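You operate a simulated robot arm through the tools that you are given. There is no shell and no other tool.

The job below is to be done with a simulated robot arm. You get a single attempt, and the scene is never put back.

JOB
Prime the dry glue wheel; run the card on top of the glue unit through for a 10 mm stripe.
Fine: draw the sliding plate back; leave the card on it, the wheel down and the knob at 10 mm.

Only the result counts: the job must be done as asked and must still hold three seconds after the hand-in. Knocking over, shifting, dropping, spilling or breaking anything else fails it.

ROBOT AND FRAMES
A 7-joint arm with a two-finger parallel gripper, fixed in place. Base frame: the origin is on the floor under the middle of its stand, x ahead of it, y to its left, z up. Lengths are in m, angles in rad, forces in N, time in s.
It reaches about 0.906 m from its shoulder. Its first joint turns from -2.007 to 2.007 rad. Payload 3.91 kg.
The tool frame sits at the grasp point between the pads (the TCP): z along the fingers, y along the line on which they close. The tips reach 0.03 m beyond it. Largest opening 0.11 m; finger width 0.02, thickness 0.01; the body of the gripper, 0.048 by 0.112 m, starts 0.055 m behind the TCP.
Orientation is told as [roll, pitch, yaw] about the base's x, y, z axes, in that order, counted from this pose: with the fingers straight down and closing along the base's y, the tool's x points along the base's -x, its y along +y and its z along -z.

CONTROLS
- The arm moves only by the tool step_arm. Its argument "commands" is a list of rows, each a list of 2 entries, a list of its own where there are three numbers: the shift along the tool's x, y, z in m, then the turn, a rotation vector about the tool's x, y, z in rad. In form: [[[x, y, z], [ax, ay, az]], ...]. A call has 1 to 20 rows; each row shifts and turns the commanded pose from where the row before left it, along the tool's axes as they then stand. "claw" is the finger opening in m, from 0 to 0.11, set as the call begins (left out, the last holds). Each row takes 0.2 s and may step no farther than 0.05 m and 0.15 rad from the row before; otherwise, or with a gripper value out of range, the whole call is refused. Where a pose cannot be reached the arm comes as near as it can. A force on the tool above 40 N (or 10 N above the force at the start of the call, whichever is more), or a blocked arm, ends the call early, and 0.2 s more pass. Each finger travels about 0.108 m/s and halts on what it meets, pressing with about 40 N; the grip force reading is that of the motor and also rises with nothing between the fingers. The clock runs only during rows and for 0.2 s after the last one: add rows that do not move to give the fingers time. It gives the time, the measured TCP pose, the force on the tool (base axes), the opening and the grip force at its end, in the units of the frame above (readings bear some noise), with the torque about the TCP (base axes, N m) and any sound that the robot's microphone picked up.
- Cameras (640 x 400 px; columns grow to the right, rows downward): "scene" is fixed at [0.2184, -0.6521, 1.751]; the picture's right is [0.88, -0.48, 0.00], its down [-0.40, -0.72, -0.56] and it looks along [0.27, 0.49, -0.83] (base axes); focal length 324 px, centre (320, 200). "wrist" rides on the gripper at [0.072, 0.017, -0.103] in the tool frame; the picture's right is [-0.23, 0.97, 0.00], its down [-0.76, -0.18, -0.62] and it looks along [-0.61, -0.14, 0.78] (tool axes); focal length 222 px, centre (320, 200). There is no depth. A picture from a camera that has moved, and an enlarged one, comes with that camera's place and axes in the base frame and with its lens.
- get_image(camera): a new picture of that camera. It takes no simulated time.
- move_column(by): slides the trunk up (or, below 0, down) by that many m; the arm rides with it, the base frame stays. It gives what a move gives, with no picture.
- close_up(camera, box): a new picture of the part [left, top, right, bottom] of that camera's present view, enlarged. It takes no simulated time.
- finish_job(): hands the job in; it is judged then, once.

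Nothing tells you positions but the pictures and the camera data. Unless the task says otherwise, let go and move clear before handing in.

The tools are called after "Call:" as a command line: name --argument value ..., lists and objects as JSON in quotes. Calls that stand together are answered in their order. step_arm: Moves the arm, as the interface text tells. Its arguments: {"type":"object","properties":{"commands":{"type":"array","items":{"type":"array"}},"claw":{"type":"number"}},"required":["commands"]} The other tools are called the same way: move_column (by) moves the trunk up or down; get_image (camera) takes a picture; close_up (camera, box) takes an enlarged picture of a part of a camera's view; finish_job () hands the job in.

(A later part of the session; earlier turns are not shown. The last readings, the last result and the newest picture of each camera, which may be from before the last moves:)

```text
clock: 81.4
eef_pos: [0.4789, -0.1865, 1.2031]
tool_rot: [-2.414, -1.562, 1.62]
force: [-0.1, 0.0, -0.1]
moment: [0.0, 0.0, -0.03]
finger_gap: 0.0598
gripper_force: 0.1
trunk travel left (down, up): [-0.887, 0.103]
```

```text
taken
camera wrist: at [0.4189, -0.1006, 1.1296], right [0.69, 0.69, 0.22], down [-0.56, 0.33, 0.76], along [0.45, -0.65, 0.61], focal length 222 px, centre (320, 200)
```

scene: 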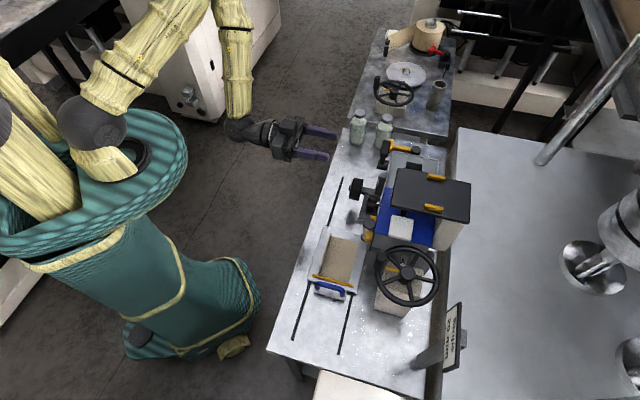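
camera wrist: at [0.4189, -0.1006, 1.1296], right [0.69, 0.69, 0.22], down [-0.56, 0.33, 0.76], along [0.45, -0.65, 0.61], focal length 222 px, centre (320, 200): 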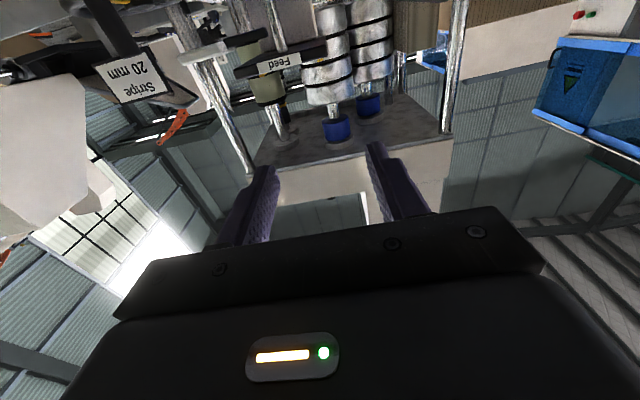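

The gripper is horizontal with its elbow high, at u = 0.211. I'll pre-roll about -25° (so the 60° turn keeps the lower finger clear of the shelf) and lower the trunk to knob height.

Call:
step_arm --commands '[[[0, 0, 0], [0, 0, -0.15]], [[0, 0, 0], [0, 0, -0.15]], [[0, 0, 0], [0, 0, -0.136]], [[0, 0, 0], [0, 0, 0]]]' --claw 0.06

Call:
move_column --by -0.174

Call:
get_image --camera "wrist"

Call:
close_up --camera "wrist" --box '[220, 40, 420, 220]'

Call:
get_image --camera "scene"

```text
clock: 82.4
eef_pos: [0.4791, -0.1869, 1.204]
tool_rot: [-1.583, -1.126, 0.788]
force: [0.7, 0.4, -0.7]
moment: [0.0, 0.03, -0.02]
finger_gap: 0.0601
gripper_force: 0.1
trunk travel left (down, up): [-0.887, 0.103]
```

```text
clock: 84.4
eef_pos: [0.4793, -0.1868, 1.0291]
tool_rot: [-1.584, -1.129, 0.789]
force: [0.1, 0.2, -0.1]
moment: [0.01, -0.03, -0.01]
finger_gap: 0.0598
gripper_force: 0.1
trunk travel left (down, up): [-0.713, 0.277]
```

```text
taken
camera wrist: at [0.3959, -0.1235, 0.9557], right [0.7, 0.68, -0.21], down [-0.32, 0.56, 0.76], along [0.64, -0.46, 0.61], focal length 222 px, centre (320, 200)
```

wrist: 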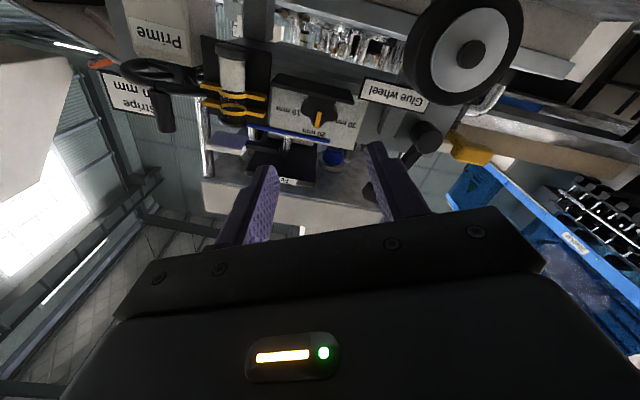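

```text
2.22 times, centred on (320, 130) of wrist
camera zoom: at [0.3959, -0.1235, 0.9557], right [0.7, 0.68, -0.21], down [-0.32, 0.56, 0.76], along [0.64, -0.46, 0.61], focal length 494 px, centre (320, 356)
```

zoom: 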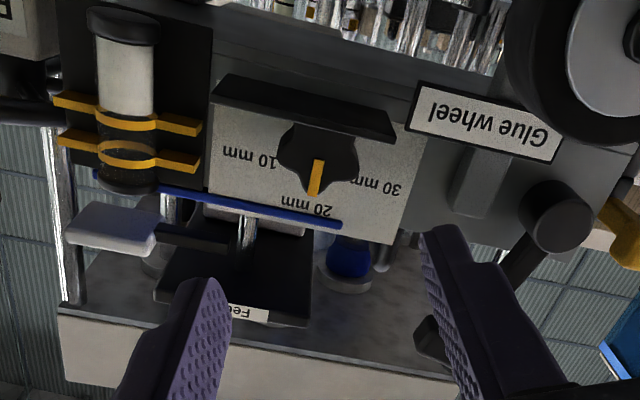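

```text
taken
```

scene: 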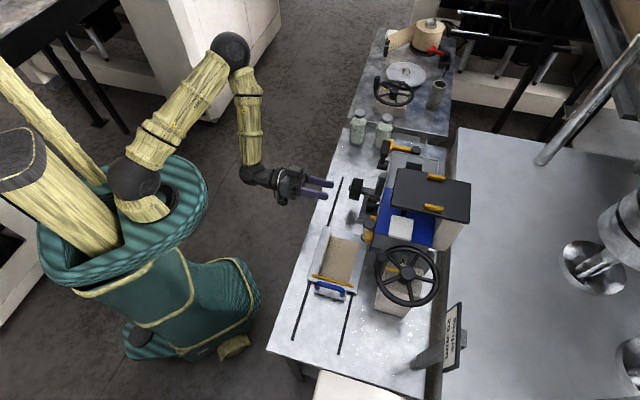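

From this angle I can see the shelf sits right under the knob (z ≈ 1.01), so wrapping the whole knob would jam. I'll instead pinch only the top (pointer) lobe from the front and swing it around the knob axis. Roll back to level and set the height so the fingers straddle that lobe.

Call:
step_arm --commands '[[[0, 0, 0], [0, 0, 0.15]], [[0, 0, 0], [0, 0, 0.15]], [[0, 0, 0], [0, 0, 0.136]], [[-0.022, 0, 0], [0, 0, 0]], [[0, 0, 0.03], [0, 0, 0]], [[0, 0, 0.02], [0, 0, 0]], [[0, 0, 0], [0, 0, 0]]]' --claw 0.034

Call:
get_image --camera "wrist"

Call:
close_up --camera "wrist" --box '[240, 60, 400, 200]'

Call:
close_up --camera "scene" --box '[300, 150, 420, 250]'

```text
clock: 86.0
eef_pos: [0.5131, -0.2213, 1.0522]
tool_rot: [-2.27, -1.565, 1.477]
force: [0.1, -0.2, -0.5]
moment: [-0.01, 0.04, -0.02]
finger_gap: 0.0339
gripper_force: 0.0
trunk travel left (down, up): [-0.713, 0.277]
```

```text
taken
camera wrist: at [0.453, -0.1361, 0.9785], right [0.69, 0.68, 0.22], down [-0.56, 0.33, 0.76], along [0.45, -0.65, 0.61], focal length 222 px, centre (320, 200)
```

wrist: 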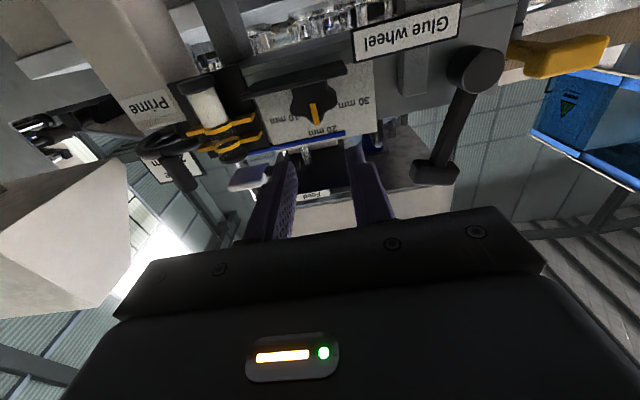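

```text
2.86 times, centred on (320, 130) of wrist
camera zoom: at [0.453, -0.1361, 0.9785], right [0.69, 0.68, 0.22], down [-0.56, 0.33, 0.76], along [0.45, -0.65, 0.61], focal length 635 px, centre (320, 400)
```

zoom: 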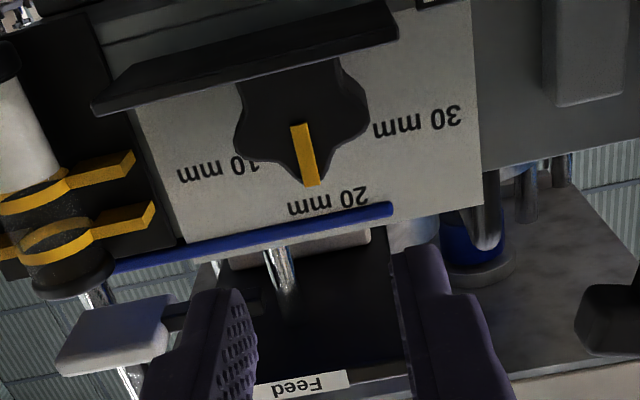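

```text
4.00 times, centred on (360, 200) of scene
camera zoom: at [0.2184, -0.6521, 1.751], right [0.88, -0.48, 0.0], down [-0.4, -0.72, -0.56], along [0.27, 0.49, -0.83], focal length 1294 px, centre (160, 200)
```

zoom: 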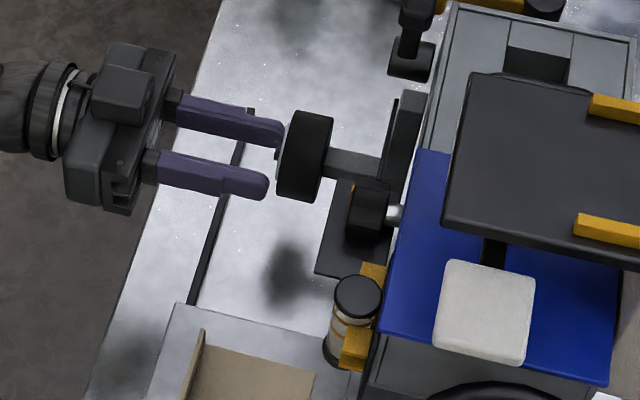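

The pointer lobe is centred at u ≈ 0.210, lined up with the tool within a millimetre. I'll lower 2 mm and advance so the fingertips flank the lobe (tips to v ≈ 0.627).

Call:
step_arm --commands '[[[0.002, 0, 0.02], [0, 0, 0]], [[0, 0, 0.02], [0, 0, 0]], [[0, 0, 0.02], [0, 0, 0]], [[0, 0, 0.01], [0, 0, 0]], [[0, 0, 0.008], [0, 0, 0]], [[0, 0, 0], [0, 0, 0]]]' --claw 0.034

Call:
get_image --camera "wrist"

Call:
close_up --camera "wrist" --box '[240, 60, 400, 200]'

Call:
close_up --camera "scene" --box '[330, 160, 420, 230]'

```text
clock: 87.4
eef_pos: [0.567, -0.279, 1.0489]
tool_rot: [-2.209, -1.562, 1.413]
force: [0.8, 0.7, -0.1]
moment: [-0.01, -0.02, -0.01]
finger_gap: 0.0341
gripper_force: 0.0
trunk travel left (down, up): [-0.713, 0.277]
```

```text
taken
camera wrist: at [0.5078, -0.1925, 0.9763], right [0.7, 0.68, 0.22], down [-0.56, 0.33, 0.76], along [0.45, -0.65, 0.61], focal length 222 px, centre (320, 200)
```

wrist: 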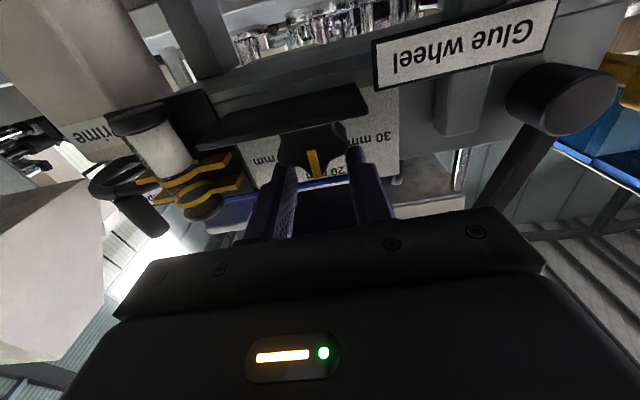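

```text
2.86 times, centred on (320, 130) of wrist
camera zoom: at [0.5078, -0.1925, 0.9763], right [0.7, 0.68, 0.22], down [-0.56, 0.33, 0.76], along [0.45, -0.65, 0.61], focal length 635 px, centre (320, 400)
```

zoom: 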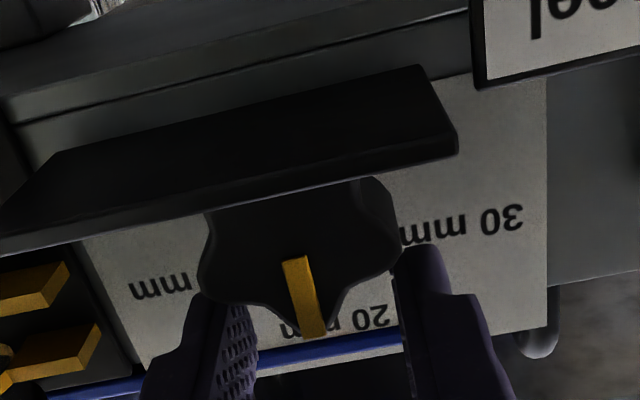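

```text
5.71 times, centred on (375, 195) of scene
camera zoom: at [0.2184, -0.6521, 1.751], right [0.88, -0.48, 0.0], down [-0.4, -0.72, -0.56], along [0.27, 0.49, -0.83], focal length 1848 px, centre (6, 229)
```

zoom: 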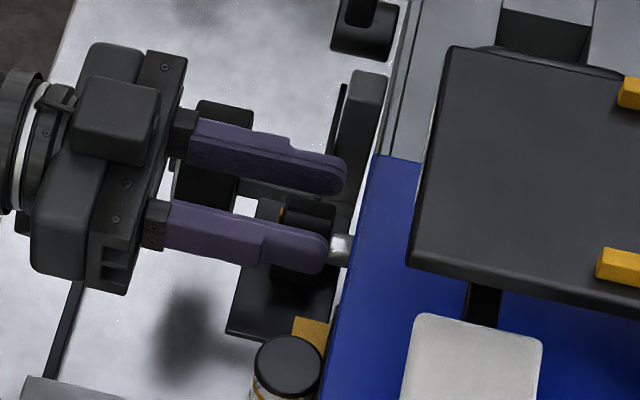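

The fingertips flank the pointer lobe and the chrome shaft shows just behind them. I'll close on the lobe.

Call:
step_arm --commands '[[[0, 0.0015, 0], [0, 0, 0]], [[0, 0, 0], [0, 0, 0]], [[0, 0, 0], [0, 0, 0]]]' --claw 0.0

Call:
close_up --camera "wrist" --box '[240, 60, 400, 200]'

```text
clock: 88.3
eef_pos: [0.5693, -0.2766, 1.0553]
tool_rot: [-3.054, -1.547, 2.264]
force: [-1.8, 0.6, 9.5]
moment: [-0.05, -0.01, -0.14]
finger_gap: 0.0
gripper_force: 37.4
trunk travel left (down, up): [-0.713, 0.277]
stopped in row 3: the force on the tool passed its limit at 41 N (the readings are from after the stop); the commanded pose is now the measured one
```

```text
2.86 times, centred on (320, 130) of wrist
camera zoom: at [0.511, -0.1924, 0.9808], right [0.69, 0.69, 0.23], down [-0.58, 0.33, 0.75], along [0.44, -0.65, 0.63], focal length 635 px, centre (320, 400)
```

zoom: 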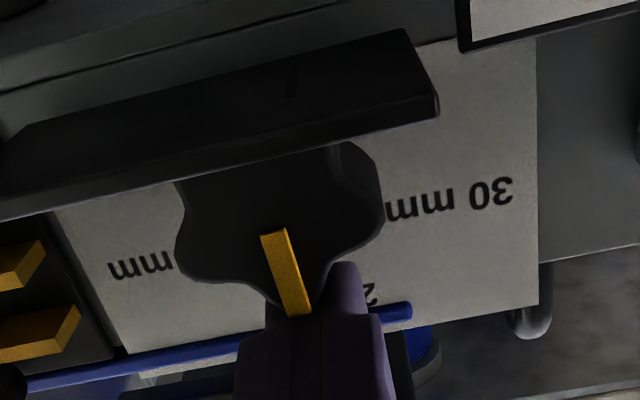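

The rounded lobe squeezed out of the pinch; the knob stayed at 20 mm. The knob is essentially a rounded pentagon, so gripping across its body is better: two short strokes of ±18° keep the lower finger off the shelf. I'll open, back off and re-level.

Call:
step_arm --commands '[[[0, 0, 0], [0, 0, 0]], [[0, 0, -0.03], [0, 0, 0]], [[0, 0, -0.03], [0, 0, 0]], [[0, 0, -0.02], [0, 0.024, 0]], [[0, 0, 0], [0, 0, 0]]]' --claw 0.046

Call:
step_arm --commands '[[[0, 0, 0], [0, 0, -0.15]], [[0, 0, 0], [0, 0, -0.15]], [[0, 0, 0], [0, 0, -0.014]], [[0, 0, 0], [0, 0, 0]]]'

Call:
close_up --camera "wrist" --box '[240, 40, 400, 180]'

```text
clock: 89.5
eef_pos: [0.515, -0.2188, 1.0529]
tool_rot: [-0.462, -1.563, -0.333]
force: [-0.1, -0.7, 0.4]
moment: [-0.02, 0.01, 0.01]
finger_gap: 0.0459
gripper_force: 0.0
trunk travel left (down, up): [-0.713, 0.277]
```

```text
clock: 90.5
eef_pos: [0.5151, -0.2184, 1.0523]
tool_rot: [-1.552, -1.253, 0.761]
force: [0.0, -0.7, 0.3]
moment: [0.01, 0.01, 0.01]
finger_gap: 0.046
gripper_force: 0.1
trunk travel left (down, up): [-0.713, 0.277]
```

```text
2.86 times, centred on (320, 110) of wrist
camera zoom: at [0.4376, -0.1498, 0.9788], right [0.71, 0.7, -0.09], down [-0.39, 0.49, 0.78], along [0.59, -0.52, 0.62], focal length 635 px, centre (320, 457)
```

zoom: 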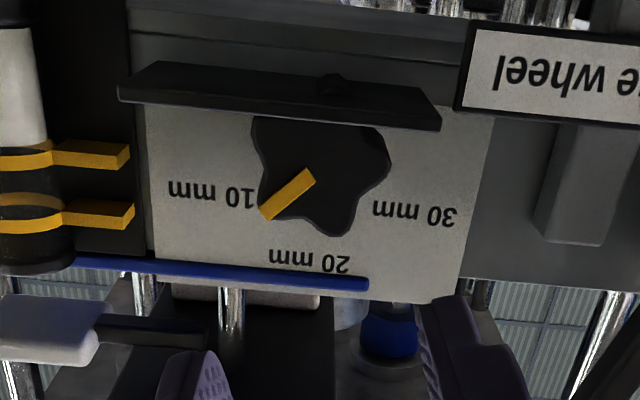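

Interesting: the pointer has already swung toward 10 mm. Measured from its ends it now stands about 43° from vertical, while the 10 mm label is at about 60°. I'll grip across the knob's body (aligned with its flats at +10.5°) and finish the remaining 16-17°.

Call:
step_arm --commands '[[[0, 0, 0], [0, 0, 0.131]], [[0.019, 0.0009, 0], [0, 0, 0]], [[0, 0, 0.03], [0, 0, 0]], [[0, 0, 0], [0, 0, 0]]]' --claw 0.05

Call:
close_up --camera "wrist" --box '[240, 40, 400, 180]'

Call:
close_up --camera "wrist" --box '[270, 60, 370, 130]'

```text
clock: 91.5
eef_pos: [0.5352, -0.243, 1.0333]
tool_rot: [-1.54, -1.386, 0.748]
force: [0.7, 0.2, -0.5]
moment: [-0.02, 0.01, 0.01]
finger_gap: 0.05
gripper_force: 0.0
trunk travel left (down, up): [-0.713, 0.277]
```

```text
2.86 times, centred on (320, 110) of wrist
camera zoom: at [0.4645, -0.1663, 0.9595], right [0.71, 0.7, 0.04], down [-0.46, 0.42, 0.78], along [0.53, -0.58, 0.62], focal length 635 px, centre (320, 457)
```

zoom: 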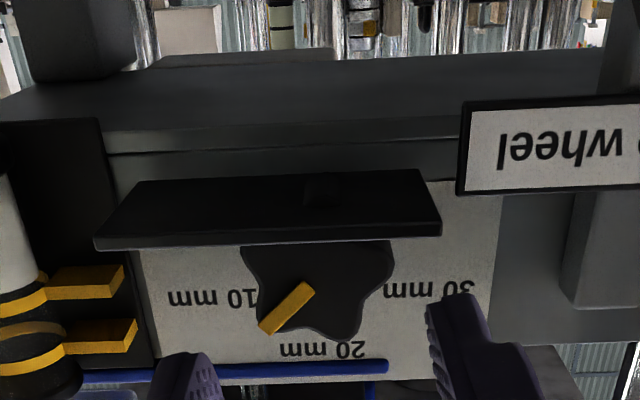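

```text
5.71 times, centred on (320, 95) of wrist
camera zoom: at [0.4645, -0.1663, 0.9595], right [0.71, 0.7, 0.04], down [-0.46, 0.42, 0.78], along [0.53, -0.58, 0.62], focal length 1269 px, centre (320, 800)
```

zoom: 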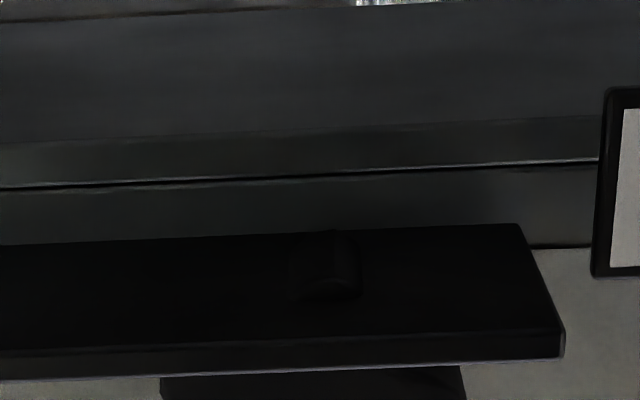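

The fingers are positioned either side of the knob. I'll advance the remaining 47 mm so they straddle it.

Call:
step_arm --commands '[[[0, 0, 0.02], [0, 0, 0]], [[0, 0, 0.015], [0, 0, 0]], [[0, 0, 0.012], [0, 0, 0]], [[0, 0, 0], [0, 0, 0]]]' --claw 0.05

Call:
get_image --camera "wrist"

Call:
close_up --camera "wrist" --box '[240, 60, 400, 200]'

Call:
close_up --camera "scene" --box '[330, 160, 420, 230]'

```text
clock: 92.5
eef_pos: [0.5666, -0.2757, 1.0334]
tool_rot: [-1.541, -1.383, 0.749]
force: [-1.0, -0.3, 0.1]
moment: [-0.01, -0.01, 0.01]
finger_gap: 0.05
gripper_force: 0.0
trunk travel left (down, up): [-0.713, 0.277]
```

```text
taken
camera wrist: at [0.4968, -0.1993, 0.9597], right [0.71, 0.7, 0.04], down [-0.46, 0.42, 0.78], along [0.53, -0.58, 0.62], focal length 222 px, centre (320, 200)
```

wrist: 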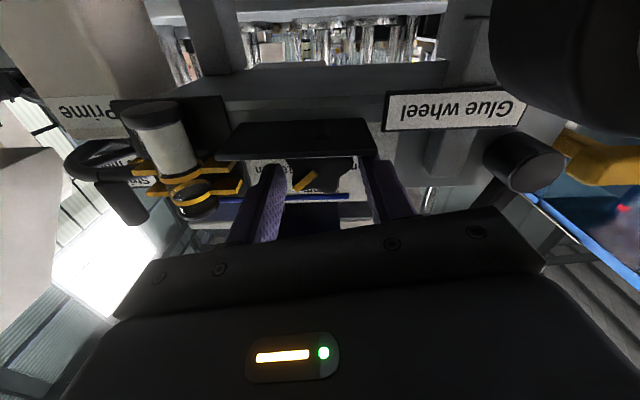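

```text
2.86 times, centred on (320, 130) of wrist
camera zoom: at [0.4968, -0.1993, 0.9597], right [0.71, 0.7, 0.04], down [-0.46, 0.42, 0.78], along [0.53, -0.58, 0.62], focal length 635 px, centre (320, 400)
```

zoom: 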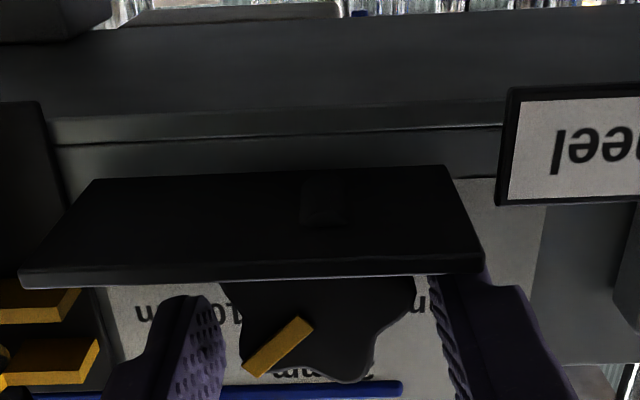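

```text
5.71 times, centred on (375, 195) of scene
camera zoom: at [0.2184, -0.6521, 1.751], right [0.88, -0.48, 0.0], down [-0.4, -0.72, -0.56], along [0.27, 0.49, -0.83], focal length 1848 px, centre (6, 229)
```

zoom: 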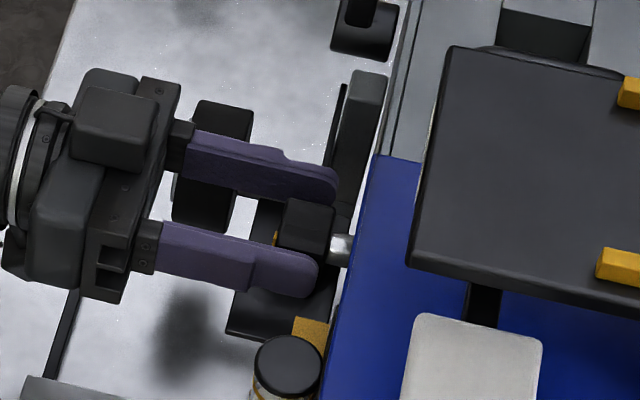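

The fingers straddle the knob cleanly. I'll close on it and check the grip.

Call:
step_arm --commands '[[[0, 0, 0], [0, 0, 0]], [[0, 0, 0], [0, 0, 0]]]' --claw 0.0

Call:
close_up --camera "wrist" --box '[240, 60, 400, 200]'

```text
clock: 93.1
eef_pos: [0.5675, -0.2747, 1.0333]
tool_rot: [-1.542, -1.383, 0.751]
force: [7.6, 2.3, 0.2]
moment: [0.18, 0.14, 1.13]
finger_gap: 0.0389
gripper_force: 44.1
trunk travel left (down, up): [-0.713, 0.277]
```

```text
2.86 times, centred on (320, 130) of wrist
camera zoom: at [0.4979, -0.1983, 0.9593], right [0.71, 0.7, 0.04], down [-0.46, 0.42, 0.78], along [0.53, -0.58, 0.62], focal length 635 px, centre (320, 400)
```

zoom: 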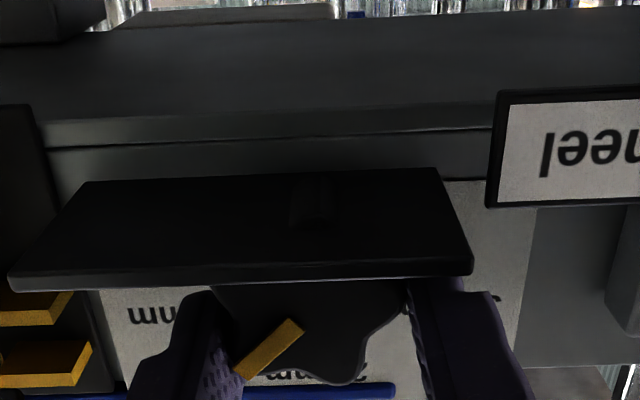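

Firm grip (38.9 mm). Now I'll turn it clockwise about 16.5° around the knob axis.

Call:
step_arm --commands '[[[0, -0.0005, 0], [0, 0, 0.072]], [[0, -0.0005, 0], [0, 0, 0.072]], [[0, -0.0005, 0], [0, 0, 0.072]], [[0, -0.0005, 0], [0, 0, 0.072]], [[0, 0, 0], [0, 0, 0]]]' --claw 0.0

Call:
close_up --camera "wrist" --box '[240, 60, 400, 200]'

```text
clock: 94.3
eef_pos: [0.5675, -0.2761, 1.0326]
tool_rot: [1.504, -1.471, -2.296]
force: [12.0, 4.5, -1.8]
moment: [-0.38, -0.03, 1.39]
finger_gap: 0.0385
gripper_force: 44.6
trunk travel left (down, up): [-0.713, 0.277]
```

```text
2.86 times, centred on (320, 130) of wrist
camera zoom: at [0.5114, -0.1848, 0.9627], right [0.67, 0.66, 0.32], down [-0.62, 0.26, 0.74], along [0.41, -0.7, 0.58], focal length 635 px, centre (320, 400)
```

zoom: 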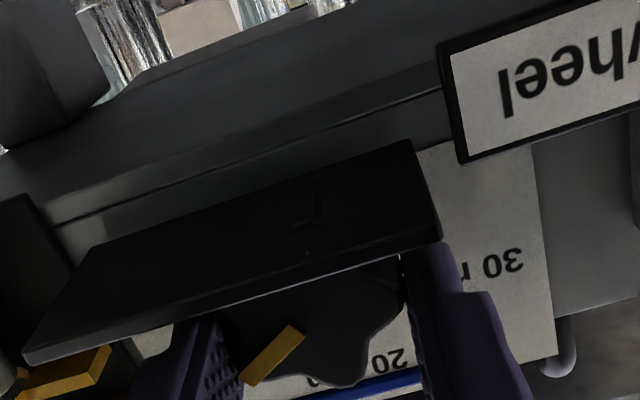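

The knob turned with the gripper. I'll open, back off and check where the pointer stands.

Call:
step_arm --commands '[[[0, 0, 0], [0, 0, 0]], [[0, 0, 0], [0, 0, 0]], [[0, 0, -0.03], [0, 0, 0]], [[0, 0, -0.03], [0, 0, 0]], [[0, 0, -0.02], [0, 0, 0]], [[0, 0, 0], [0, 0, 0]]]' --claw 0.05

Call:
close_up --camera "wrist" --box '[240, 40, 400, 180]'

Call:
close_up --camera "wrist" --box '[280, 60, 370, 130]'

```text
clock: 95.7
eef_pos: [0.5091, -0.2213, 1.0336]
tool_rot: [1.519, -1.467, -2.311]
force: [0.5, -1.0, 1.1]
moment: [-0.02, 0.02, -0.02]
finger_gap: 0.0501
gripper_force: 0.1
trunk travel left (down, up): [-0.713, 0.277]
```

```text
2.86 times, centred on (320, 110) of wrist
camera zoom: at [0.4532, -0.1297, 0.9642], right [0.67, 0.66, 0.33], down [-0.62, 0.26, 0.74], along [0.41, -0.7, 0.58], focal length 635 px, centre (320, 457)
```

zoom: 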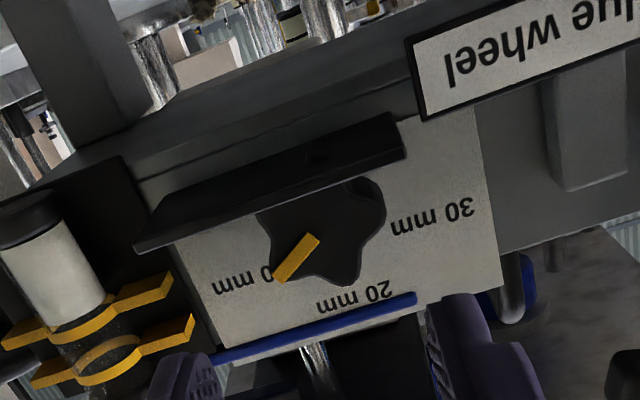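

```text
5.71 times, centred on (325, 95) of wrist
camera zoom: at [0.4532, -0.1297, 0.9642], right [0.67, 0.66, 0.33], down [-0.62, 0.26, 0.74], along [0.41, -0.7, 0.58], focal length 1269 px, centre (291, 800)
```

zoom: 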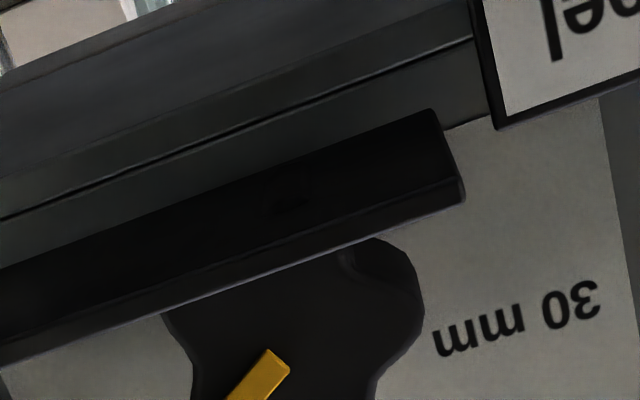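

Measured from its ends, the pointer is now at about 61°, on the 10 mm mark, and the knob holds there. Next is priming. I'll rise, point the fingers down again and look closely at the Prime handwheel from above.

Call:
move_column --by 0.17

Call:
step_arm --commands '[[[0, 0, -0.03], [0, 0, -0.105]], [[0, 0, 0], [0, 0.15, 0]], [[0, 0, 0], [0, 0.15, 0]], [[0, 0, 0], [0, 0.15, 0]], [[0, 0, 0], [0, 0.15, 0]], [[0, 0, 0], [0, 0.15, 0]], [[0, 0, 0], [0, 0.15, 0]], [[0, 0, 0], [0, 0.15, 0]], [[0, 0, 0], [0, 0.15, 0]], [[0, 0, 0], [0, 0.15, 0]], [[0, 0, 0], [0, 0.15, 0]], [[0, 0, 0], [0, 0.07, 0]], [[0, 0, 0], [0, 0, 0]]]'

Call:
step_arm --commands '[[[-0.03, -0.04, 0], [0, 0, 0]], [[-0.03, -0.04, 0], [0, 0, 0]], [[-0.03, -0.04, 0], [0, 0, 0]], [[-0.03, -0.04, 0], [0, 0, 0]], [[-0.03, -0.04, 0], [0, 0, 0]], [[0, 0, 0], [0, 0, 0]]]' --claw 0.11

Call:
get_image --camera "wrist"

Call:
close_up --camera "wrist" --box '[240, 60, 440, 220]'

```text
clock: 97.6
eef_pos: [0.5086, -0.2204, 1.2042]
tool_rot: [1.52, -1.469, -2.311]
force: [-1.0, -0.1, 0.0]
moment: [0.03, -0.01, 0.03]
finger_gap: 0.0499
gripper_force: 0.1
trunk travel left (down, up): [-0.883, 0.107]
```

```text
clock: 100.4
eef_pos: [0.4873, -0.1997, 1.2034]
tool_rot: [-0.003, 0.006, -0.792]
force: [-0.2, -1.1, -0.5]
moment: [-0.03, 0.03, 0.03]
finger_gap: 0.0499
gripper_force: 0.1
trunk travel left (down, up): [-0.883, 0.107]
```

```text
clock: 101.8
eef_pos: [0.4493, -0.4435, 1.2074]
tool_rot: [-0.004, 0.004, -0.789]
force: [0.4, -0.3, -0.8]
moment: [-0.03, -0.02, 0.01]
finger_gap: 0.11
gripper_force: 0.2
trunk travel left (down, up): [-0.883, 0.107]
```

```text
taken
camera wrist: at [0.4116, -0.3797, 1.3108], right [0.85, 0.52, 0.0], down [0.41, -0.67, 0.62], along [0.32, -0.53, -0.78], focal length 222 px, centre (320, 200)
```

wrist: 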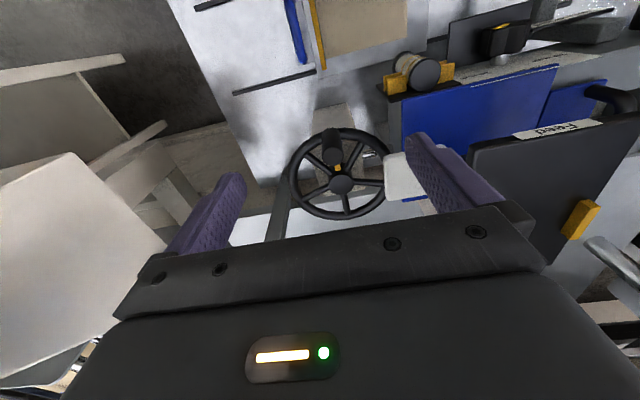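

```text
2.50 times, centred on (340, 140) of wrist
camera zoom: at [0.4116, -0.3797, 1.3108], right [0.85, 0.52, 0.0], down [0.41, -0.67, 0.62], along [0.32, -0.53, -0.78], focal length 555 px, centre (270, 350)
```

zoom: 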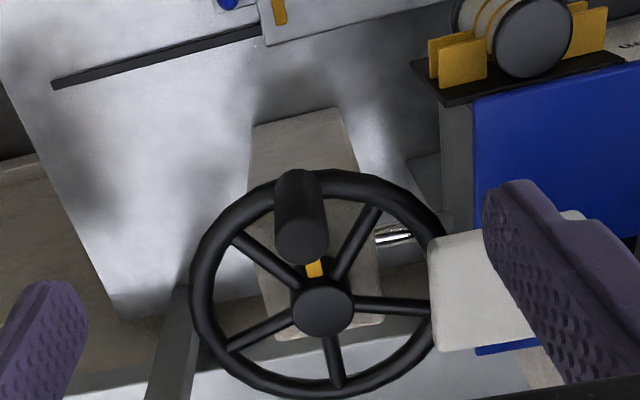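

The handwheel has five spokes at z ≈ 1.06, centre at about (u 0.016, v 0.731), with the white feed pad overhanging its right side just above handle height. So I can't carry the handle around from above. Instead I'll drop closed fingertips between two spokes and push a spoke around, staying clear of the pad. First I'll close, yaw 90° and check above the left gap.

Call:
step_arm --commands '[[[0, 0, 0], [0, 0, -0.15]], [[0, 0, 0], [0, 0, -0.15]], [[0, 0, 0], [0, 0, -0.15]], [[0, 0, 0], [0, 0, -0.15]], [[0, 0, 0], [0, 0, -0.15]], [[0, 0, 0], [0, 0, -0.15]], [[0, 0, 0], [0, 0, -0.15]], [[0, 0, 0], [0, 0, -0.15]], [[0, 0, 0], [0, 0, -0.15]], [[0, 0, 0], [0, 0, -0.15]], [[0, 0, 0], [0, 0, -0.071]], [[0.015, -0.045, 0], [0, 0, 0]], [[0.014, -0.045, 0], [0, 0, 0]], [[0, 0, 0], [0, 0, 0]]]' --claw 0.0

Call:
get_image --camera "wrist"

Call:
close_up --camera "wrist" --box '[220, 60, 420, 220]'

Call:
close_up --camera "scene" --box '[330, 190, 460, 310]'

```text
clock: 104.8
eef_pos: [0.4921, -0.5295, 1.2055]
tool_rot: [0.004, 0.002, 0.78]
force: [0.1, 0.5, 0.6]
moment: [-0.02, -0.01, -0.01]
finger_gap: 0.0
gripper_force: 37.8
trunk travel left (down, up): [-0.883, 0.107]
```

```text
taken
camera wrist: at [0.4303, -0.5686, 1.3095], right [-0.52, 0.85, 0.0], down [0.67, 0.41, 0.62], along [0.53, 0.33, -0.78], focal length 222 px, centre (320, 200)
```

wrist: 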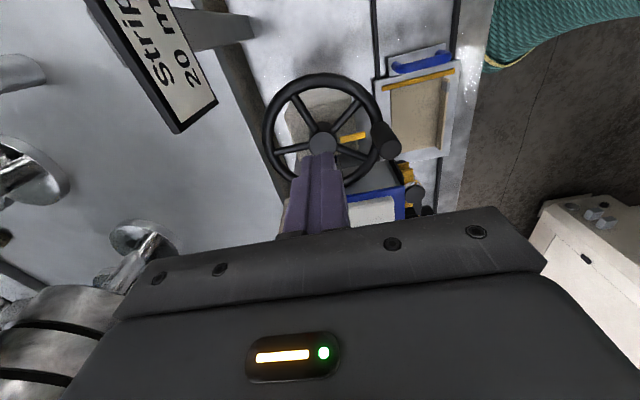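

```text
2.50 times, centred on (320, 140) of wrist
camera zoom: at [0.4303, -0.5686, 1.3095], right [-0.52, 0.85, 0.0], down [0.67, 0.41, 0.62], along [0.53, 0.33, -0.78], focal length 555 px, centre (320, 350)
```

zoom: 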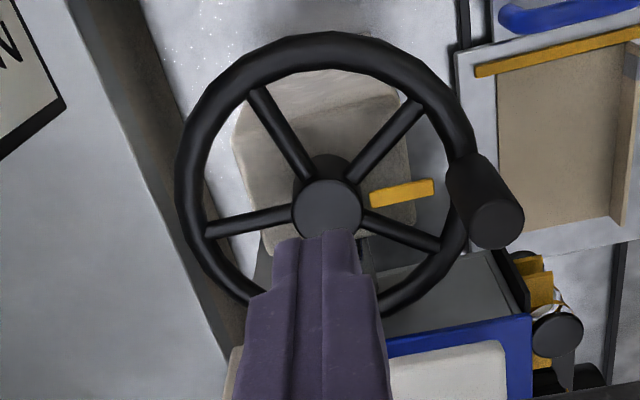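

```text
3.33 times, centred on (395, 250) of scene
camera zoom: at [0.2184, -0.6521, 1.751], right [0.88, -0.48, 0.0], down [-0.4, -0.72, -0.56], along [0.27, 0.49, -0.83], focal length 1078 px, centre (70, 33)
```

zoom: 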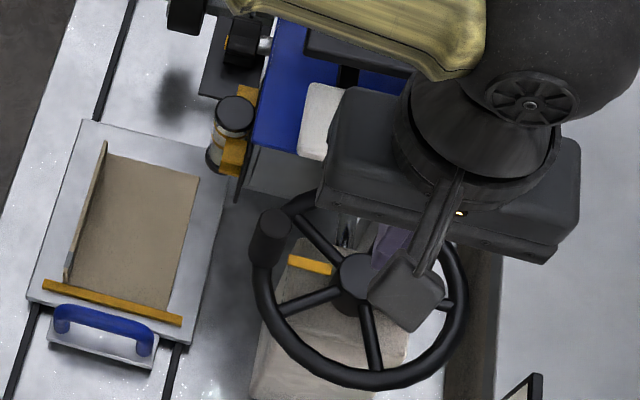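

The tip projection falls right in the gap between two spokes on the left side. I'll make a small correction, then descend to push depth (tips at z ≈ 1.045).

Call:
step_arm --commands '[[[0, 0.006, 0.03], [0, 0, 0]], [[0, 0, 0.04], [0, 0, 0]], [[0, 0, 0.03], [0, 0, 0]], [[0, 0, 0.02], [0, 0, 0]], [[0, 0, 0.01], [0, 0, 0]], [[0, 0, 0], [0, 0, 0]]]' --claw 0.0

Call:
close_up --camera "wrist" --box '[220, 60, 420, 220]'

Call:
close_up --camera "scene" --box '[330, 190, 460, 310]'

```text
clock: 105.9
eef_pos: [0.4885, -0.5327, 1.0945]
tool_rot: [-0.026, 0.005, 0.774]
force: [-6.1, 0.2, 24.3]
moment: [0.27, 0.17, 0.18]
finger_gap: 0.0002
gripper_force: 38.1
trunk travel left (down, up): [-0.883, 0.107]
stopped in row 5: the force on the tool passed its limit at 51 N (the readings are from after the stop); the commanded pose is now the measured one
```

```text
2.50 times, centred on (320, 140) of wrist
camera zoom: at [0.4249, -0.5695, 1.1973], right [-0.52, 0.85, -0.02], down [0.66, 0.42, 0.62], along [0.54, 0.31, -0.78], focal length 555 px, centre (320, 350)
```

zoom: 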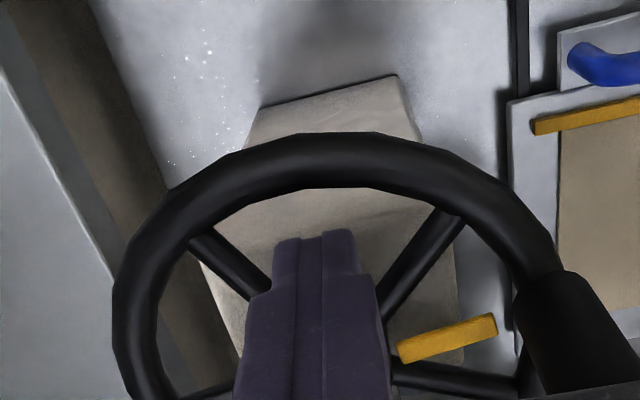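

```text
3.33 times, centred on (395, 250) of scene
camera zoom: at [0.2184, -0.6521, 1.751], right [0.88, -0.48, 0.0], down [-0.4, -0.72, -0.56], along [0.27, 0.49, -0.83], focal length 1078 px, centre (70, 33)
```

zoom: 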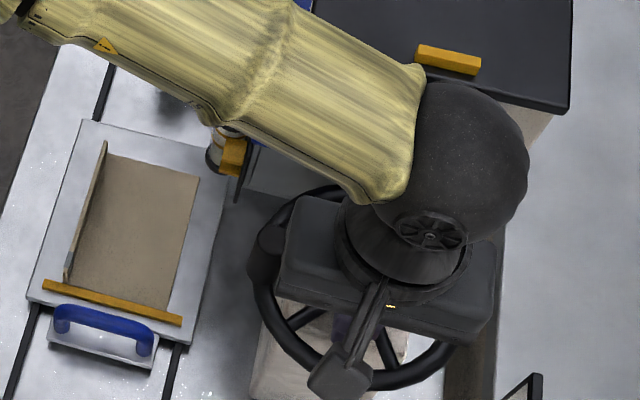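

The tips met a spoke from above (stopped at 51 N peak), so I'm slightly off the gap. I'll rise a few centimetres and re-measure the wheel more carefully from here.

Call:
step_arm --commands '[[[0, 0, -0.02], [0, 0, 0]], [[0, 0, -0.03], [0.026, 0, 0]], [[0, 0, -0.03], [0, 0, 0]], [[0, 0, 0], [0, 0, 0]]]' --claw 0.0

Call:
get_image --camera "wrist"

Call:
close_up --camera "wrist" --box '[220, 60, 420, 220]'

```text
clock: 106.9
eef_pos: [0.4901, -0.5306, 1.1706]
tool_rot: [-0.042, 0.003, 0.776]
force: [-0.5, 0.2, -0.2]
moment: [0.02, -0.03, 0.0]
finger_gap: 0.0001
gripper_force: 37.8
trunk travel left (down, up): [-0.883, 0.107]
```

```text
taken
camera wrist: at [0.4243, -0.5656, 1.2728], right [-0.52, 0.85, -0.04], down [0.65, 0.43, 0.63], along [0.55, 0.3, -0.78], focal length 222 px, centre (320, 200)
```

wrist: 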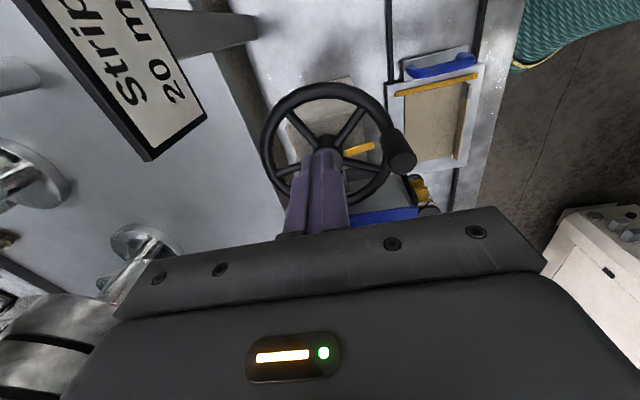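

```text
2.50 times, centred on (320, 140) of wrist
camera zoom: at [0.4243, -0.5656, 1.2728], right [-0.52, 0.85, -0.04], down [0.65, 0.43, 0.63], along [0.55, 0.3, -0.78], focal length 555 px, centre (320, 350)
```

zoom: 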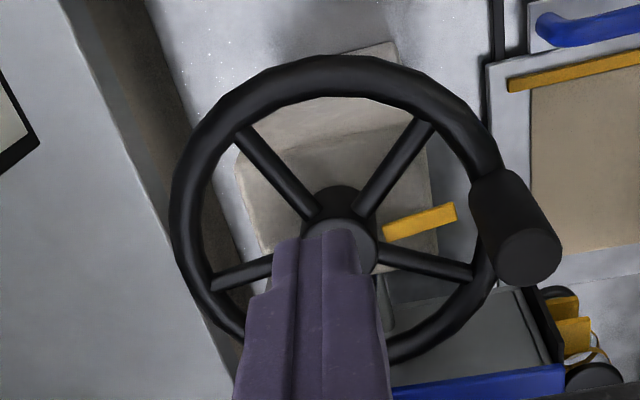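

Call:
step_arm --commands '[[[0, 0, 0], [-0.042, 0, 0]], [[0, 0, 0], [0, 0, 0]]]' --claw 0.0

Call:
close_up --camera "wrist" --box '[220, 60, 420, 220]'

```text
clock: 107.5
eef_pos: [0.4902, -0.5299, 1.1713]
tool_rot: [-0.001, 0.003, 0.776]
force: [-0.2, -0.1, 0.6]
moment: [-0.04, -0.03, -0.01]
finger_gap: 0.0001
gripper_force: 37.6
trunk travel left (down, up): [-0.883, 0.107]
```

```text
2.50 times, centred on (320, 140) of wrist
camera zoom: at [0.4267, -0.5682, 1.2738], right [-0.52, 0.85, 0.0], down [0.67, 0.41, 0.62], along [0.53, 0.32, -0.78], focal length 555 px, centre (320, 350)
```

zoom: 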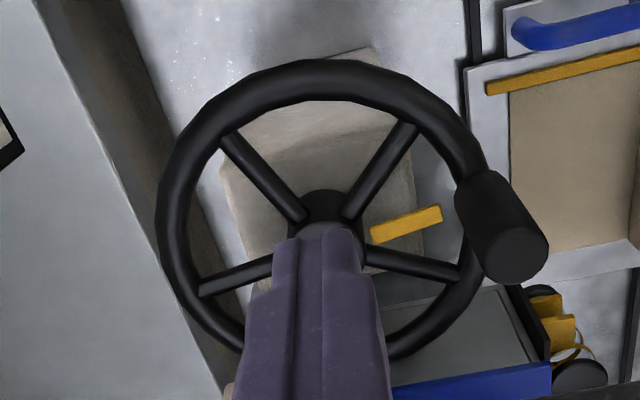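

Now the tool is truly vertical: the hub is 37 mm to the +u side of the tip, and the neighbouring spokes are at 150° and 226°, so the gap's middle is at 188°. I'll shift 3 mm outward and come down in small steps.

Call:
step_arm --commands '[[[0.0033, 0.0015, 0.03], [0, 0, 0]], [[0, 0, 0.03], [0, 0, 0]], [[0, 0, 0.005], [0, 0, 0]], [[0, 0, 0], [0, 0, 0]]]' --claw 0.0

Call:
close_up --camera "wrist" --box '[220, 60, 420, 220]'

```text
clock: 108.5
eef_pos: [0.4873, -0.5318, 1.1029]
tool_rot: [-0.001, 0.004, 0.777]
force: [0.0, -0.5, 0.5]
moment: [-0.02, 0.04, -0.02]
finger_gap: 0.0
gripper_force: 37.3
trunk travel left (down, up): [-0.883, 0.107]
```

```text
2.50 times, centred on (320, 140) of wrist
camera zoom: at [0.4239, -0.5694, 1.2074], right [-0.52, 0.85, 0.0], down [0.67, 0.41, 0.62], along [0.53, 0.32, -0.78], focal length 555 px, centre (320, 350)
```

zoom: 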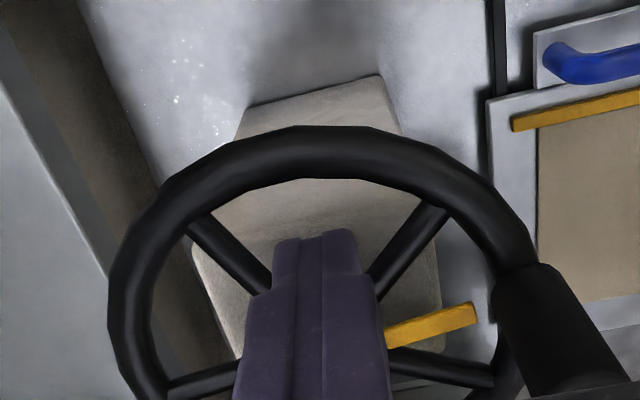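

At the spokes' plane the tip fits the gap, with slightly less room on the right. I'll shift 2 mm left and go down to working depth in small steps.

Call:
step_arm --commands '[[[0, -0.002, 0.006], [0, 0, 0]], [[0, 0, 0.007], [0, 0, 0]], [[0, 0, 0.007], [0, 0, 0]], [[0, 0, 0.006], [0, 0, 0]], [[0, 0, 0], [0, 0, 0]]]' --claw 0.0

Call:
close_up --camera "wrist" --box '[220, 60, 420, 220]'

```text
clock: 109.4
eef_pos: [0.4898, -0.5355, 1.0943]
tool_rot: [-0.02, 0.005, 0.775]
force: [-4.3, 1.4, 20.2]
moment: [0.24, 0.14, 0.2]
finger_gap: 0.0002
gripper_force: 37.6
trunk travel left (down, up): [-0.883, 0.107]
stopped in row 4: the force on the tool passed its limit at 45 N (the readings are from after the stop); the commanded pose is now the measured one
```

```text
2.50 times, centred on (320, 140) of wrist
camera zoom: at [0.4247, -0.572, 1.1974], right [-0.52, 0.85, -0.02], down [0.66, 0.42, 0.62], along [0.54, 0.31, -0.78], focal length 555 px, centre (320, 350)
```

zoom: 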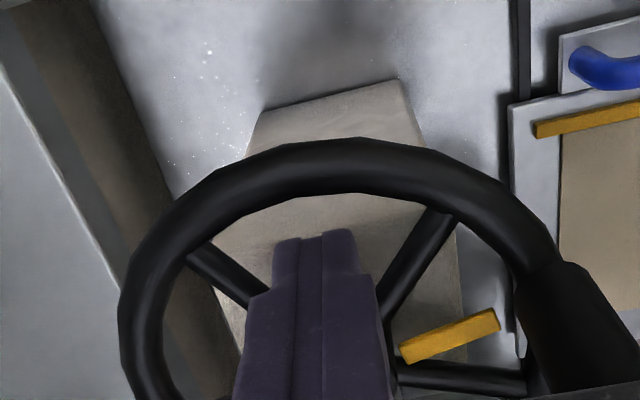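

The tips stop at z ≈ 1.064 wherever I try, so the wheel behaves like a solid disc from above. But it turned about 11° under that touch, so it moves freely. I'll drive it by friction: press the closed tips on the disc at about 30 mm radius and circle them clockwise. First a short arc to test it.

Call:
step_arm --commands '[[[-0.0043, 0.0074, 0], [0, 0, 0]], [[-0.0052, 0.0063, 0], [0, 0, 0]], [[-0.0061, 0.0046, 0], [0, 0, 0]], [[-0.0045, 0.005, 0], [0, 0, 0]], [[-0.0054, 0.0039, 0], [0, 0, 0]], [[0, 0, 0], [0, 0, 0]]]' --claw 0.0

Call:
close_up --camera "wrist" --box '[220, 60, 420, 220]'

Call:
close_up --camera "scene" --box '[330, 190, 460, 310]'

```text
clock: 110.2
eef_pos: [0.488, -0.5176, 1.0957]
tool_rot: [-0.032, 0.013, 0.773]
force: [-0.3, -0.2, 0.4]
moment: [-0.01, 0.05, -0.01]
finger_gap: 0.0
gripper_force: 37.5
trunk travel left (down, up): [-0.883, 0.107]
stopped in row 3: the force on the tool passed its limit at 41 N (the readings are from after the stop); the commanded pose is now the measured one
```

```text
2.50 times, centred on (320, 140) of wrist
camera zoom: at [0.4232, -0.5529, 1.1986], right [-0.52, 0.85, -0.03], down [0.66, 0.42, 0.62], along [0.54, 0.3, -0.78], focal length 555 px, centre (320, 350)
```

zoom: 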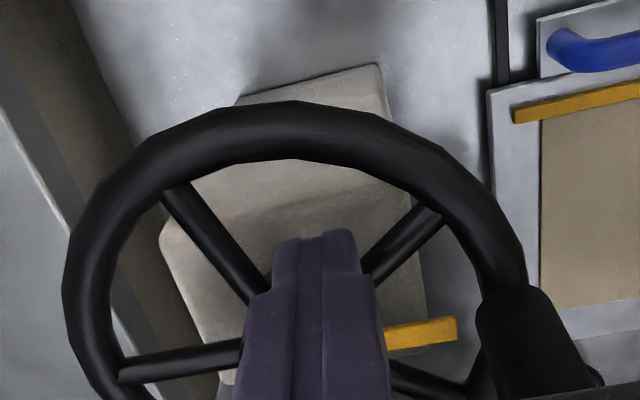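

```text
3.33 times, centred on (395, 250) of scene
camera zoom: at [0.2184, -0.6521, 1.751], right [0.88, -0.48, 0.0], down [-0.4, -0.72, -0.56], along [0.27, 0.49, -0.83], focal length 1078 px, centre (70, 33)
```

zoom: 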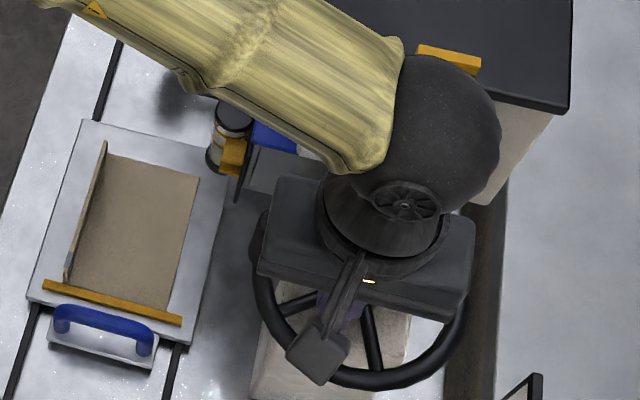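

The arc dragged the wheel about 11° with some slip, so friction alone is poor. The handle itself can be held from above through the whole counter-clockwise sweep (about 250°) before reaching the pad. I'll rise, locate the handle precisely and grip it.

Call:
step_arm --commands '[[[0, 0, -0.03], [-0.032, 0, 0]], [[0, 0, -0.04], [0, 0, 0]], [[0, 0, -0.04], [0, 0, 0]], [[0, 0.03, 0], [0, 0, 0]], [[0, 0, 0], [0, 0, 0]]]' --claw 0.0

Call:
get_image --camera "wrist"

Call:
close_up --camera "wrist" --box '[220, 60, 420, 220]'

Call:
close_up --camera "scene" --box '[340, 170, 450, 310]'

```text
clock: 111.4
eef_pos: [0.4695, -0.4953, 1.2027]
tool_rot: [0.004, 0.011, 0.773]
force: [0.7, -0.6, 0.2]
moment: [0.04, 0.04, 0.02]
finger_gap: 0.0001
gripper_force: 38.1
trunk travel left (down, up): [-0.883, 0.107]
```

```text
taken
camera wrist: at [0.4067, -0.5335, 1.3064], right [-0.52, 0.86, 0.0], down [0.68, 0.41, 0.61], along [0.53, 0.32, -0.79], focal length 222 px, centre (320, 200)
```

wrist: 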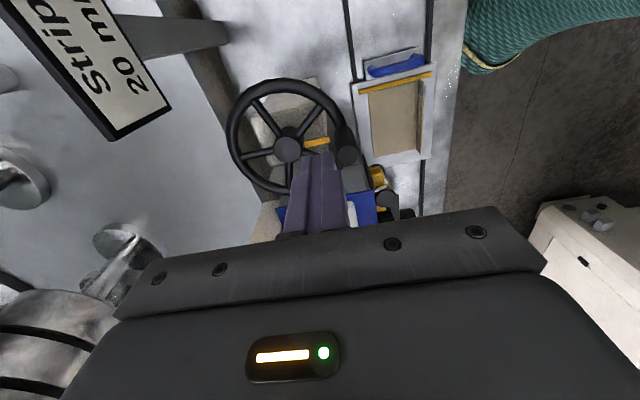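

```text
2.50 times, centred on (320, 140) of wrist
camera zoom: at [0.4067, -0.5335, 1.3064], right [-0.52, 0.86, 0.0], down [0.68, 0.41, 0.61], along [0.53, 0.32, -0.79], focal length 555 px, centre (320, 350)
```

zoom: 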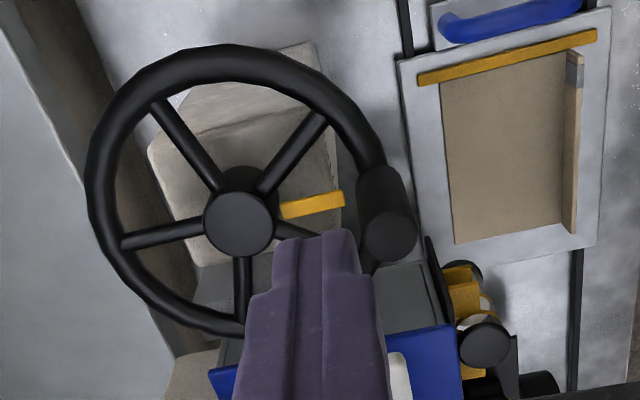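

```text
2.86 times, centred on (395, 240) of scene
camera zoom: at [0.2184, -0.6521, 1.751], right [0.88, -0.48, 0.0], down [-0.4, -0.72, -0.56], along [0.27, 0.49, -0.83], focal length 924 px, centre (106, 86)
```

zoom: 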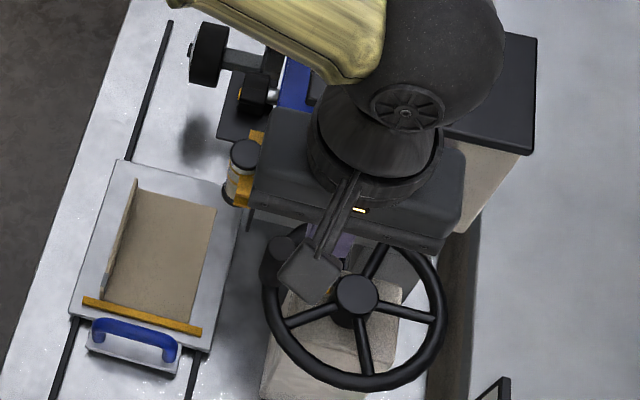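

I have the handle at about (u 0.0215, v 0.6625), top near z = 1.10. I'll open the fingers, move over it with the fingers flanking it front and back, and come down partway to check.

Call:
step_arm --commands '[[[-0.0338, 0.0199, 0], [0, 0, 0]], [[0, 0, 0.03], [0, 0, 0]], [[0, 0, 0.02], [0, 0, 0]], [[0, 0, 0], [0, 0, 0]]]' --claw 0.05

Call:
get_image --camera "wrist"

Call:
close_up --camera "wrist" --box '[220, 60, 420, 220]'

```text
clock: 112.4
eef_pos: [0.4764, -0.4585, 1.1537]
tool_rot: [0.002, 0.01, 0.774]
force: [-0.2, -0.1, 1.3]
moment: [0.02, -0.02, 0.0]
finger_gap: 0.0497
gripper_force: 0.1
trunk travel left (down, up): [-0.883, 0.107]
```

```text
taken
camera wrist: at [0.4142, -0.4969, 1.2571], right [-0.52, 0.86, 0.0], down [0.67, 0.41, 0.61], along [0.53, 0.32, -0.79], focal length 222 px, centre (320, 200)
```

wrist: 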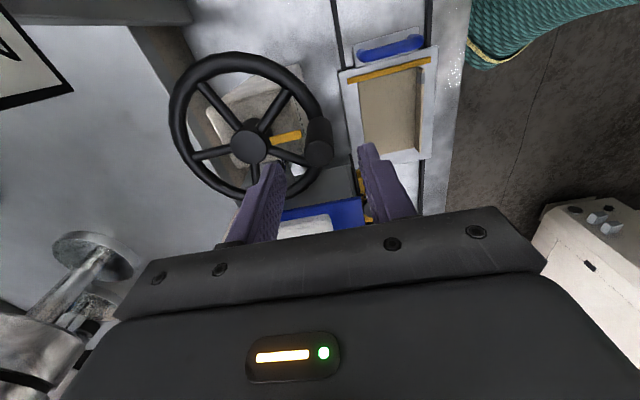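

```text
2.50 times, centred on (320, 140) of wrist
camera zoom: at [0.4142, -0.4969, 1.2571], right [-0.52, 0.86, 0.0], down [0.67, 0.41, 0.61], along [0.53, 0.32, -0.79], focal length 555 px, centre (320, 350)
```

zoom: 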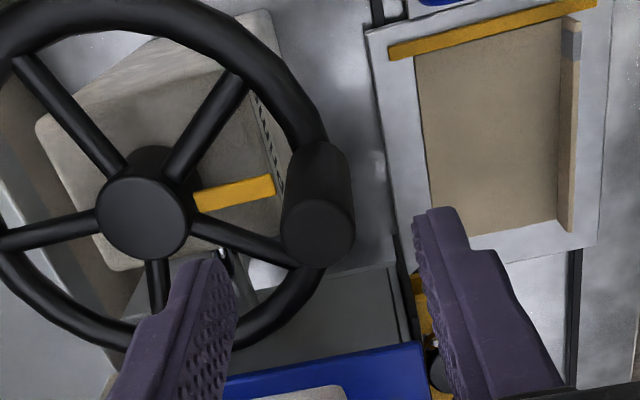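

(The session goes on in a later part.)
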